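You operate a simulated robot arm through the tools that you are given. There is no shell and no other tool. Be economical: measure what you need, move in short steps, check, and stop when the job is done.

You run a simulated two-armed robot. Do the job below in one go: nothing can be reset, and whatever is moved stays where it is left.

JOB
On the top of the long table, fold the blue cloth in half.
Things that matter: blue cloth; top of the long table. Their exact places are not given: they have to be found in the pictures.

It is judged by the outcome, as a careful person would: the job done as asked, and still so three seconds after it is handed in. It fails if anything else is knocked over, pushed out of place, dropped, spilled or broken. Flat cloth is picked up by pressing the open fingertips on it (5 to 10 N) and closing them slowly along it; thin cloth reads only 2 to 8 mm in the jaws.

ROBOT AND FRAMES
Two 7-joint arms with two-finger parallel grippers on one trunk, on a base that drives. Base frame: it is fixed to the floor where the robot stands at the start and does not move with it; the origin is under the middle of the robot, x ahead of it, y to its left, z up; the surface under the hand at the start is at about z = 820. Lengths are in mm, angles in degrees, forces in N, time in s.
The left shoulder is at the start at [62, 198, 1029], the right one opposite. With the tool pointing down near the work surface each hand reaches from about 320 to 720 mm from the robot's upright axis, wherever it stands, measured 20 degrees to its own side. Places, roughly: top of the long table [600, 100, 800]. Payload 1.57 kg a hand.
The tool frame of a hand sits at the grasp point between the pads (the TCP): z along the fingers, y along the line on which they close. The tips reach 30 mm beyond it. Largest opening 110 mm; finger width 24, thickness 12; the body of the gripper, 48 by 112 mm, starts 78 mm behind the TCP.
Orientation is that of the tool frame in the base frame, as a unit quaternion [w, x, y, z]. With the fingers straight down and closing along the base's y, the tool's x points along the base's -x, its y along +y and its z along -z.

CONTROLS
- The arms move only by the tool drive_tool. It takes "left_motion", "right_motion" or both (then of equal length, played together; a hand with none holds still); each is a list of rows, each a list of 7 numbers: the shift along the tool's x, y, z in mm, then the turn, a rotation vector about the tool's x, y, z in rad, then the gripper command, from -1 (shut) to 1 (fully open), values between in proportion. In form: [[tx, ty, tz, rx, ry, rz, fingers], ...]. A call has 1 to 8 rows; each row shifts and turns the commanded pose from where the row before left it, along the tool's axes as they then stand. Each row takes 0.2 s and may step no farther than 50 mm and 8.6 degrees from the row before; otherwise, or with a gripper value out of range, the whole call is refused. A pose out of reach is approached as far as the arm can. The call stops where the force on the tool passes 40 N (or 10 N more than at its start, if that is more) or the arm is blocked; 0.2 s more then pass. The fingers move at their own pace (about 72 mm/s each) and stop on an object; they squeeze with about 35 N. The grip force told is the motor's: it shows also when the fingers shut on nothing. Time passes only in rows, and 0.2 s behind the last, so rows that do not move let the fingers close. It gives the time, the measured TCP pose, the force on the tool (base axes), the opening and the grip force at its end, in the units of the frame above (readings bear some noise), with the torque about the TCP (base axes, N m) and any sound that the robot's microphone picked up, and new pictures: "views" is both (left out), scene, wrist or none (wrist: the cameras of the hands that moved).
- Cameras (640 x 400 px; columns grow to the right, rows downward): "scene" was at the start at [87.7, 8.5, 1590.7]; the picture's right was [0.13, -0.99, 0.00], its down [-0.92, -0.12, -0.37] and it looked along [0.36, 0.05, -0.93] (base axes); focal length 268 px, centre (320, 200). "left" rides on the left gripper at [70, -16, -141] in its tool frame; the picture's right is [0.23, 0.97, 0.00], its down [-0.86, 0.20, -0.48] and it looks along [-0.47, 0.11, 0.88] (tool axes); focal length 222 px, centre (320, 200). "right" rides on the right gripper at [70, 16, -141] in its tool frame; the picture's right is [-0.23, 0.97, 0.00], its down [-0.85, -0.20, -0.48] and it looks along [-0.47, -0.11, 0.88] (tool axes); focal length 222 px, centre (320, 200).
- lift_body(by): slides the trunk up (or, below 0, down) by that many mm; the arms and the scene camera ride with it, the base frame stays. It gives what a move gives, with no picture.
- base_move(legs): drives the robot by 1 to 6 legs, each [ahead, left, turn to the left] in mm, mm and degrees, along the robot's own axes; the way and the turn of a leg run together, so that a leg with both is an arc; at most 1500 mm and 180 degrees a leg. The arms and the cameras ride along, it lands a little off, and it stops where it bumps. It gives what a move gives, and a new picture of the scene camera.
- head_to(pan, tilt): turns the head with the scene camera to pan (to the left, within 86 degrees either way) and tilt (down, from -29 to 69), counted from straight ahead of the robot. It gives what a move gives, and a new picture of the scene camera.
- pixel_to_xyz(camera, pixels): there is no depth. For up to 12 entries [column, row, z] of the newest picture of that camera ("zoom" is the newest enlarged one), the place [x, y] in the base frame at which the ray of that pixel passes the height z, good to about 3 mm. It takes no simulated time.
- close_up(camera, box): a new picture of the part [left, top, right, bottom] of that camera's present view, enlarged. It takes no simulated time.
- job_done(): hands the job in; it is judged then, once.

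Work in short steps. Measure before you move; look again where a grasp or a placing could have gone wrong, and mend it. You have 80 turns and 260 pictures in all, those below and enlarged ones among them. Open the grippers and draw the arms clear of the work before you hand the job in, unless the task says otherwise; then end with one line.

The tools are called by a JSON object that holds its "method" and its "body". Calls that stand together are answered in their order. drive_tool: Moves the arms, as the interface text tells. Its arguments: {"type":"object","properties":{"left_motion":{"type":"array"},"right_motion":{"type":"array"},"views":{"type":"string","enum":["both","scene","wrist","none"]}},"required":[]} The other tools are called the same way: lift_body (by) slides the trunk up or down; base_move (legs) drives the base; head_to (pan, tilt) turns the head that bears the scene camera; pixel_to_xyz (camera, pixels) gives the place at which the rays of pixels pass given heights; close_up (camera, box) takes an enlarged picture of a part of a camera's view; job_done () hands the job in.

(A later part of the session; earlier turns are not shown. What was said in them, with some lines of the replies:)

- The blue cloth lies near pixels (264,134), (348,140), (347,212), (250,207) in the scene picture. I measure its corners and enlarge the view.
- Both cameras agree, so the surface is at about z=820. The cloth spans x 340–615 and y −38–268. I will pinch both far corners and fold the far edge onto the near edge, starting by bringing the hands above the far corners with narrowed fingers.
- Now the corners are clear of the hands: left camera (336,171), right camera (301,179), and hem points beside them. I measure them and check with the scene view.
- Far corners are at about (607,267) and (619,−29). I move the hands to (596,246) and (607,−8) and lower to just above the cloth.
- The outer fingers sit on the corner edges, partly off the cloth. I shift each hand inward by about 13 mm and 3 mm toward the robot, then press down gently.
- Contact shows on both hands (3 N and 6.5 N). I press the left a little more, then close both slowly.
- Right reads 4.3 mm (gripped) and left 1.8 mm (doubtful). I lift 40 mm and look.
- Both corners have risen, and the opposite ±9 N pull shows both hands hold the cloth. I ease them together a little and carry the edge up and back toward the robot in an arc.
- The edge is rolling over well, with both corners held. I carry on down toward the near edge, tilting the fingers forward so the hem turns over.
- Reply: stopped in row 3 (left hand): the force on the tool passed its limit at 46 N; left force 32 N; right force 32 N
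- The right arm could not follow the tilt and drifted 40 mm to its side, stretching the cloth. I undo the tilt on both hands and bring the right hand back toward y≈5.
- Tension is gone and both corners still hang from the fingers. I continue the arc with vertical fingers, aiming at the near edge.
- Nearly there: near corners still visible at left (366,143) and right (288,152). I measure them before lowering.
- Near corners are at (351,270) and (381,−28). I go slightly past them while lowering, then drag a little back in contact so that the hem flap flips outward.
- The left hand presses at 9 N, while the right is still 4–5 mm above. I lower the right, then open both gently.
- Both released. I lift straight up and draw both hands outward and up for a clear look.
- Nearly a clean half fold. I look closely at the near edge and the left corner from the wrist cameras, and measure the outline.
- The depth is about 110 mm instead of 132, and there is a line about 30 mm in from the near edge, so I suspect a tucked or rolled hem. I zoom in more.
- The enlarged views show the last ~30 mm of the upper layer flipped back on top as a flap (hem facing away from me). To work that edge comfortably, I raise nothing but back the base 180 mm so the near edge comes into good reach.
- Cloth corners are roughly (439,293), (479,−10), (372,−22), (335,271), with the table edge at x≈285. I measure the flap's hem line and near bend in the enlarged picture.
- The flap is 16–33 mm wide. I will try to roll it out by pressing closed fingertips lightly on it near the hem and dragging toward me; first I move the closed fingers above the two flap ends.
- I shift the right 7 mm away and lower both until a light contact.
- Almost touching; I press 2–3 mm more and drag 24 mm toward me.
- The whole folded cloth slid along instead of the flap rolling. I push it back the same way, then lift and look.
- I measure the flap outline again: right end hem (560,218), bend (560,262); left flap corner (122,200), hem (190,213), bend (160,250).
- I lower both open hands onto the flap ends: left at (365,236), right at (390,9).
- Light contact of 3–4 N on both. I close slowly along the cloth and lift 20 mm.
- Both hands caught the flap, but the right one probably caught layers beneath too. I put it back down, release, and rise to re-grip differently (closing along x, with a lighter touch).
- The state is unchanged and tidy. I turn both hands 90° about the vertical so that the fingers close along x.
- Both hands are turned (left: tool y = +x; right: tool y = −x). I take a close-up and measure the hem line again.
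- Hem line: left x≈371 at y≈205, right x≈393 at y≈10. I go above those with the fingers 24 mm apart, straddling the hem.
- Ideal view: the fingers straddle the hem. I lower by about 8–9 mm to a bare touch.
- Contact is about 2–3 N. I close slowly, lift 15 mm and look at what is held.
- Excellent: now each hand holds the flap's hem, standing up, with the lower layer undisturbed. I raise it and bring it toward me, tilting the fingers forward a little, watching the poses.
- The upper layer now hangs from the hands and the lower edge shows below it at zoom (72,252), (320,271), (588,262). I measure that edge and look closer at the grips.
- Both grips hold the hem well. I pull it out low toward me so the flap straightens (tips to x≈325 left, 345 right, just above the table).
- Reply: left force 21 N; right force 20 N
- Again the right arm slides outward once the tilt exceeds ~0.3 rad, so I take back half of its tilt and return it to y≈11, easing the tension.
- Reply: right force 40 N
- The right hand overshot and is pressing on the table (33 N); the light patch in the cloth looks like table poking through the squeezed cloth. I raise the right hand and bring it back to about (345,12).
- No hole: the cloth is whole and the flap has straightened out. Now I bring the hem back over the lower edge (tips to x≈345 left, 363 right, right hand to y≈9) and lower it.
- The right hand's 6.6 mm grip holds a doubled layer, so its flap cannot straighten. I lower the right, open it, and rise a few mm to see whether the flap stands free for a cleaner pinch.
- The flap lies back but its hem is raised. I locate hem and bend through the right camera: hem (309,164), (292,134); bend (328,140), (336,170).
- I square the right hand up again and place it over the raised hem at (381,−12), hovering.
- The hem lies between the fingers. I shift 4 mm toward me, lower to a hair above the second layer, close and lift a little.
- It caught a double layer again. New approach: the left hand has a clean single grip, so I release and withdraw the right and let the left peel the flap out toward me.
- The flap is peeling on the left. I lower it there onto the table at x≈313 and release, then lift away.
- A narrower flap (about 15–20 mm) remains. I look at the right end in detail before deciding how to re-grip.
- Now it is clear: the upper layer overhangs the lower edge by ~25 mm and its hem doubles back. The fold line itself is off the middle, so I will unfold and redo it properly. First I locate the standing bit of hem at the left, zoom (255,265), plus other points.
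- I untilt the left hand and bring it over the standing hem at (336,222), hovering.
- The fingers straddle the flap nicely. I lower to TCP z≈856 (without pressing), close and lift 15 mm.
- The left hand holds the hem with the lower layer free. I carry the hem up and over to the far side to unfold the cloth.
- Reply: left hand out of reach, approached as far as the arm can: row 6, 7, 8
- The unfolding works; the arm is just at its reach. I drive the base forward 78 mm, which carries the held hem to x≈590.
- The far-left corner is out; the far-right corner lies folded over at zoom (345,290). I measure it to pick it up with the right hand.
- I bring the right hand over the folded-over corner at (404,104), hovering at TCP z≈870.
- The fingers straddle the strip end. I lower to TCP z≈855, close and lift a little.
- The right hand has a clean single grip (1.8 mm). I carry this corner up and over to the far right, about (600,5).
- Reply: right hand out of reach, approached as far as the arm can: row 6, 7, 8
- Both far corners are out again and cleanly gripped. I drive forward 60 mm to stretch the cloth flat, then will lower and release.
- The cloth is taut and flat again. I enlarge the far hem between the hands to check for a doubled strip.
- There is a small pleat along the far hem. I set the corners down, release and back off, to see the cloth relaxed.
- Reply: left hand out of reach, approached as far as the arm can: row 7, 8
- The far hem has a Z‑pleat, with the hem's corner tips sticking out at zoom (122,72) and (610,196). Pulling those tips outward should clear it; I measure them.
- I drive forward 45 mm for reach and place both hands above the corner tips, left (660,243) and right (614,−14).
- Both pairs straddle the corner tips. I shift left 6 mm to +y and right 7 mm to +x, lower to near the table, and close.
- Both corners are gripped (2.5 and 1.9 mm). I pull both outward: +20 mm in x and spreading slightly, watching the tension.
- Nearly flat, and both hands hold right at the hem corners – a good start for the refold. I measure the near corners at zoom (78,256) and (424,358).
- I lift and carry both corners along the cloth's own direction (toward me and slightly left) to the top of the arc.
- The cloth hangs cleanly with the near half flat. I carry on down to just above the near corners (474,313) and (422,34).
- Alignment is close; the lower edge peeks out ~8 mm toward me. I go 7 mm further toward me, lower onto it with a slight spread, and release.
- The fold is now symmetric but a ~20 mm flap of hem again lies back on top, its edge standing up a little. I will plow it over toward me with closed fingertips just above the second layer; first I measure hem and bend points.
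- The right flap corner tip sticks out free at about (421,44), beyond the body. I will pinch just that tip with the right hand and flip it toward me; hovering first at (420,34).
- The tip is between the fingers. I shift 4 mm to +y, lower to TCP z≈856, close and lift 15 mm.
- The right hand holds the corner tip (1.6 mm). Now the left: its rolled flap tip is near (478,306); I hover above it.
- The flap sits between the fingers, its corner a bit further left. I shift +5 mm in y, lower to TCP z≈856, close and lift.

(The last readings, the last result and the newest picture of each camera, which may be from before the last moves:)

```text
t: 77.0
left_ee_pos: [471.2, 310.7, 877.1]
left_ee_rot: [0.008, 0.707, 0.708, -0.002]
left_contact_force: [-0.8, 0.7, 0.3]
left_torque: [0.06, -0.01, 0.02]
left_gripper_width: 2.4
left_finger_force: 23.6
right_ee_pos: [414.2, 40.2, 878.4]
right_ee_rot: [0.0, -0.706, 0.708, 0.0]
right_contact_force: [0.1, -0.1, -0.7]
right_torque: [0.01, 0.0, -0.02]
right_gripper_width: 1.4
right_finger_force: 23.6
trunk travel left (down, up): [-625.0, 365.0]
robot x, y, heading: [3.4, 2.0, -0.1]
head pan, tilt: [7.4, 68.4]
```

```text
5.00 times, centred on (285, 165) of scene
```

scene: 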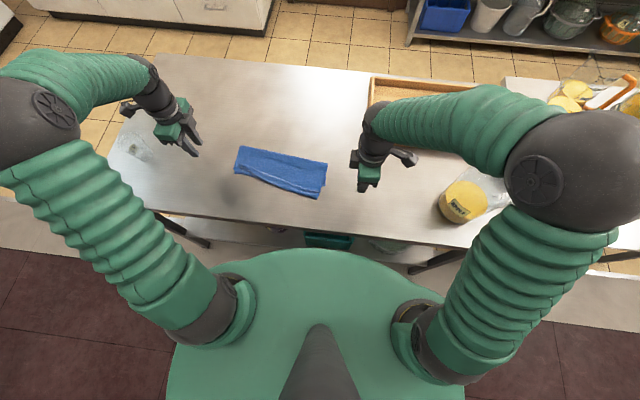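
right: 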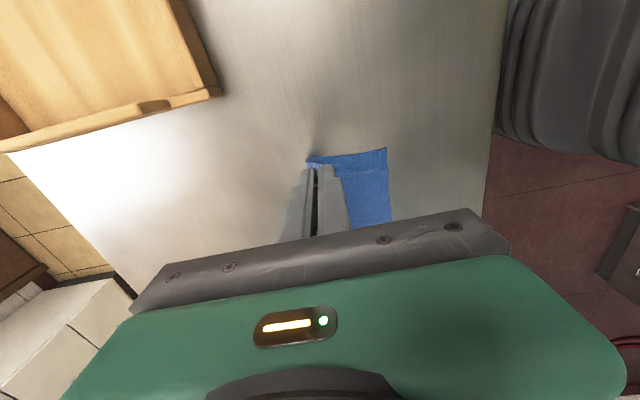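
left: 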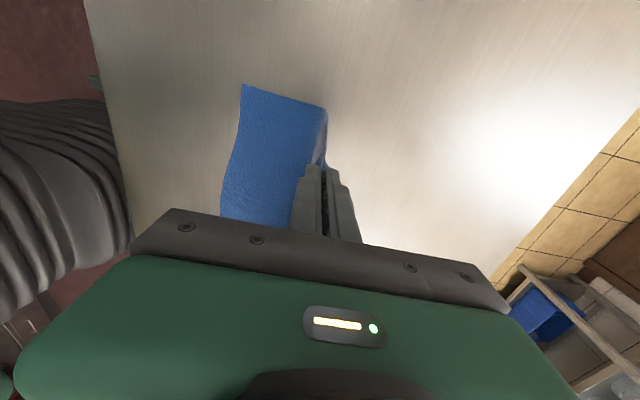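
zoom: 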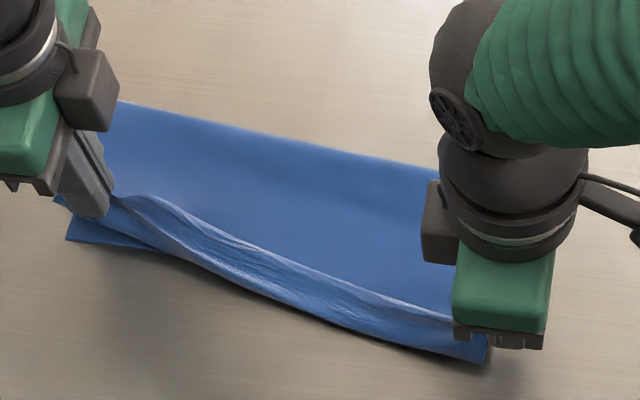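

Both hem corners are now held. I draw the hem toward me (~48 mm) low over the table so the flap straightens out.

{"method": "drive_tool", "body": {"left_motion": [[4, -8, -8, 0, 0, 0, -1], [4, -14, -4, 0, 0, 0, -1], [4, -14, 2, 0, 0, 0, -1], [4, -12, 6, 0, 0, 0, -1], [0, 0, 4, 0, 0, 0, -1]], "right_motion": [[-1, 8, -8, 0, 0, 0, -1], [-1, 14, -4, 0, 0, 0, -1], [-2, 14, 2, 0, 0, 0, -1], [-2, 12, 6, 0, 0, 0, -1], [0, 0, 4, 0, 0, 0, -1]], "views": "none"}}

{"method": "close_up", "body": {"camera": "scene", "box": [225, 125, 345, 215]}}

{"method": "close_up", "body": {"camera": "left", "box": [200, 80, 440, 230]}}

{"method": "close_up", "body": {"camera": "right", "box": [200, 80, 440, 230]}}

```text
t: 78.2
left_ee_pos: [425.2, 324.9, 872.6]
left_ee_rot: [0.008, 0.707, 0.707, -0.003]
left_contact_force: [0.1, 0.1, -0.9]
left_torque: [-0.06, 0.02, 0.03]
left_gripper_width: 2.5
left_finger_force: 23.8
right_ee_pos: [366.3, 46.8, 876.8]
right_ee_rot: [-0.001, -0.706, 0.709, 0.0]
right_contact_force: [1.0, 0.8, -0.6]
right_torque: [-0.01, -0.03, 0.0]
right_gripper_width: 1.5
right_finger_force: 23.5
trunk travel left (down, up): [-625.0, 365.0]
robot x, y, heading: [6.6, -0.7, -0.0]
head pan, tilt: [7.4, 68.4]
```

```text
4.44 times, centred on (285, 170) of scene
```

zoom: 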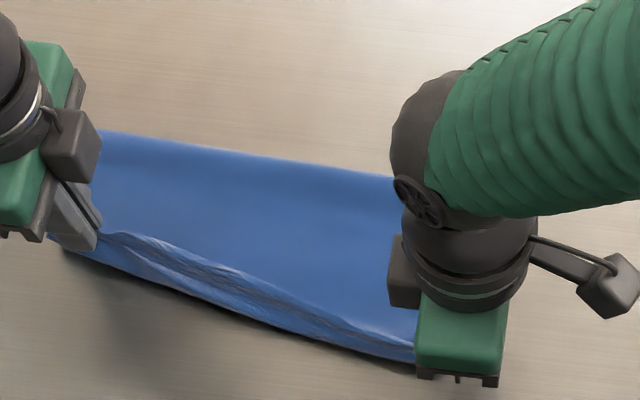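

```text
2.67 times, centred on (320, 155) of left
```

zoom: 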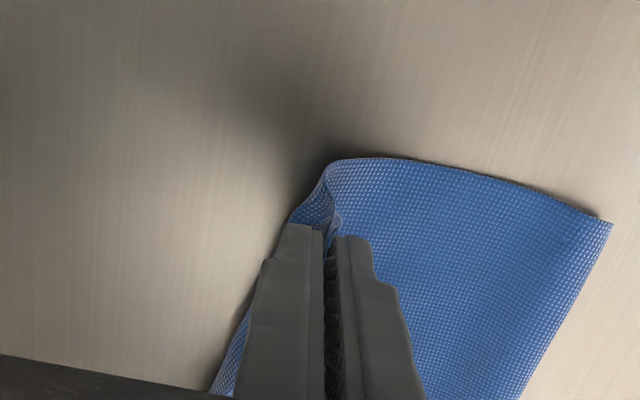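

```text
2.67 times, centred on (320, 155) of right
```

zoom: 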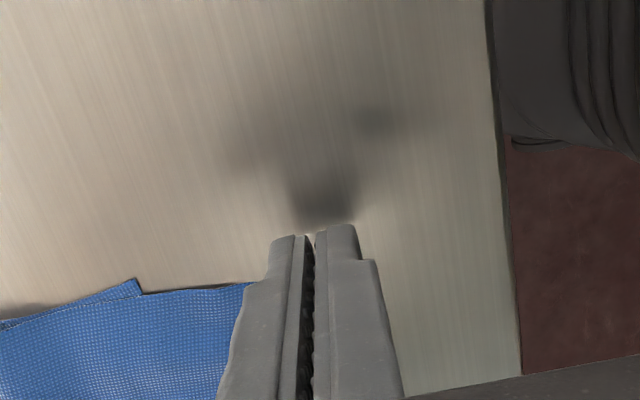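

The hem between the hands is still slack in the middle. I spread the hands to tension it and raise it slightly.

{"method": "drive_tool", "body": {"left_motion": [[3, 0, -8, 0, 0, 0, -1], [3, 0, -8, 0, 0, 0, -1], [2, 0, -8, 0, 0, 0, -1], [0, 0, 0, 0, 0, 0, -1]], "right_motion": [[3, 0, -8, 0, 0, 0, -1], [3, 0, -8, 0, 0, 0, -1], [2, 0, -8, 0, 0, 0, -1], [0, 0, 0, 0, 0, 0, -1]], "views": "none"}}

{"method": "close_up", "body": {"camera": "scene", "box": [225, 125, 345, 215]}}

```text
t: 79.2
left_ee_pos: [424.0, 335.1, 897.4]
left_ee_rot: [0.009, 0.708, 0.706, -0.002]
left_contact_force: [-2.9, -11.0, -0.6]
left_torque: [-0.35, 0.1, -0.04]
left_gripper_width: 2.2
left_finger_force: 23.6
right_ee_pos: [365.2, 38.5, 902.5]
right_ee_rot: [0.001, -0.706, 0.708, 0.0]
right_contact_force: [2.8, 11.2, 0.0]
right_torque: [0.33, -0.06, -0.02]
right_gripper_width: 1.3
right_finger_force: 24.0
trunk travel left (down, up): [-625.0, 365.0]
robot x, y, heading: [4.0, -2.4, -0.1]
head pan, tilt: [7.4, 68.4]
```

```text
4.44 times, centred on (285, 170) of scene
5 turns are left
```

zoom: 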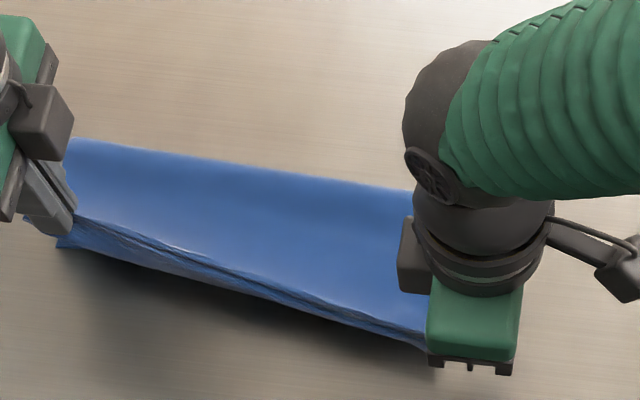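

Few turns remain. The hem is taut now, so I bring it back over the lower near edge (left +25 mm, right +60 mm in x) and lower it to the table.

{"method": "drive_tool", "body": {"left_motion": [[0, 8, -15, 0, 0, 0, -1], [0, 8, -10, 0, 0, 0, -1], [0, 9, 5, 0, 0, 0, -1], [0, 0, 20, 0, 0, 0, -1], [0, 0, 20, 0, 0, 0, -1], [0, 0, 15, 0, 0, 0, -1], [0, 0, 8, 0, 0, 0, -1], [0, 0, 0, 0, 0, 0, -0.9]], "right_motion": [[0, -20, -15, 0, 0, 0, -1], [0, -20, -10, 0, 0, 0, -1], [0, -20, 5, 0, 0, 0, -1], [0, 0, 22, 0, 0, 0, -1], [0, 0, 22, 0, 0, 0, -1], [0, 0, 16, 0, 0, 0, -1], [0, 0, 8, 0, 0, 0, -1], [0, 0, 0, 0, 0, 0, -0.9]], "views": "scene"}}

```text
t: 81.0
left_ee_pos: [449.9, 334.6, 855.3]
left_ee_rot: [0.009, 0.707, 0.707, -0.001]
left_contact_force: [0.4, 0.2, -0.1]
left_torque: [0.01, -0.02, 0.02]
left_gripper_width: 5.7
left_finger_force: 0.0
right_ee_pos: [427.2, 37.7, 853.6]
right_ee_rot: [0.001, -0.706, 0.708, 0.0]
right_contact_force: [0.2, -0.1, 0.1]
right_torque: [-0.06, 0.03, 0.05]
right_gripper_width: 5.4
right_finger_force: 0.1
trunk travel left (down, up): [-625.0, 365.0]
robot x, y, heading: [5.6, -2.8, -0.1]
head pan, tilt: [7.4, 68.4]
4 turns are left
```

scene: 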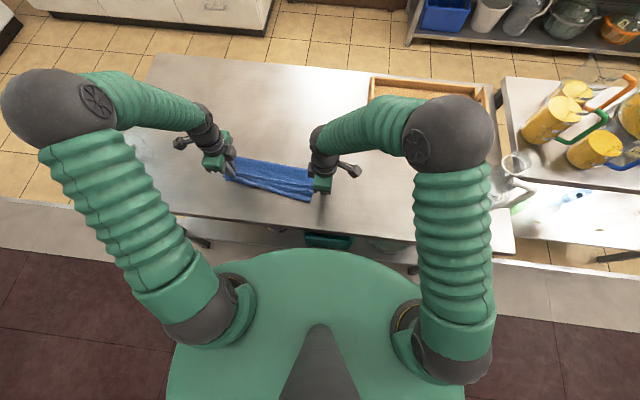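

The hem lies at the near edge and the fingers have begun to open. I finish opening and lift both hands straight up and outward.

{"method": "drive_tool", "body": {"left_motion": [[0, 0, 0, 0, 0, 0, -0.7], [0, 0, 0, 0, 0, 0, -0.5], [0, 0, -25, 0, 0, 0, -0.5], [0, 0, -40, 0, 0, 0, -0.5], [35, 0, -20, 0, 0, 0, -0.5], [40, 0, 0, 0, 0, 0, -0.5]], "right_motion": [[0, 0, 0, 0, 0, 0, -0.7], [0, 0, 0, 0, 0, 0, -0.5], [0, 0, -25, 0, 0, 0, -0.5], [0, 0, -40, 0, 0, 0, -0.5], [35, 0, -20, 0, 0, 0, -0.5], [45, 0, 0, 0, 0, 0, -0.5]], "views": "none"}}

{"method": "close_up", "body": {"camera": "scene", "box": [215, 130, 345, 215]}}

```text
t: 82.4
left_ee_pos: [450.0, 410.9, 939.8]
left_ee_rot: [0.009, 0.707, 0.707, -0.003]
left_contact_force: [0.2, 0.4, -0.1]
left_torque: [0.04, -0.04, 0.03]
left_gripper_width: 27.4
left_finger_force: 0.1
right_ee_pos: [422.7, -42.1, 939.3]
right_ee_rot: [0.0, -0.706, 0.709, 0.0]
right_contact_force: [0.0, 0.7, -0.4]
right_torque: [0.02, 0.01, 0.01]
right_gripper_width: 27.3
right_finger_force: 0.0
trunk travel left (down, up): [-625.0, 365.0]
robot x, y, heading: [2.5, 0.5, -0.2]
head pan, tilt: [7.4, 68.4]
```

```text
4.71 times, centred on (280, 172) of scene
3 turns are left
```

zoom: 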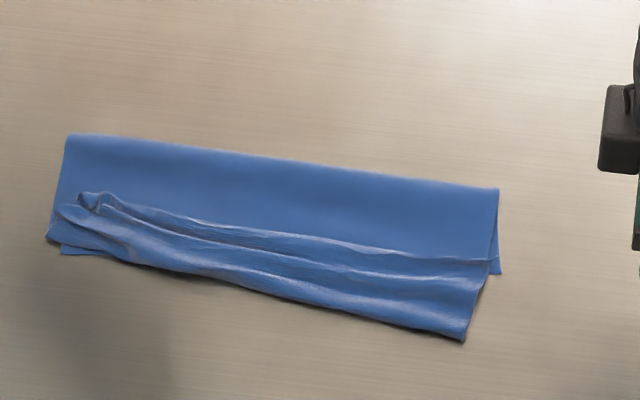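

The cloth lies folded over on itself on the table, fingers open and arms clear, nothing else disturbed. The near hem is still turned back and a bit pleated, but I do not have the turns to fix it, so I hand in.

{"method": "job_done", "body": {}}

```text
The job is handed in.
```

The blue cloth is folded over once on the long table, but it is not a clean half fold: the hem along the near edge is turned back about 20–30 mm and pleated, and the layers are uneven, most of all on the right. I saw nothing else on the table moved.
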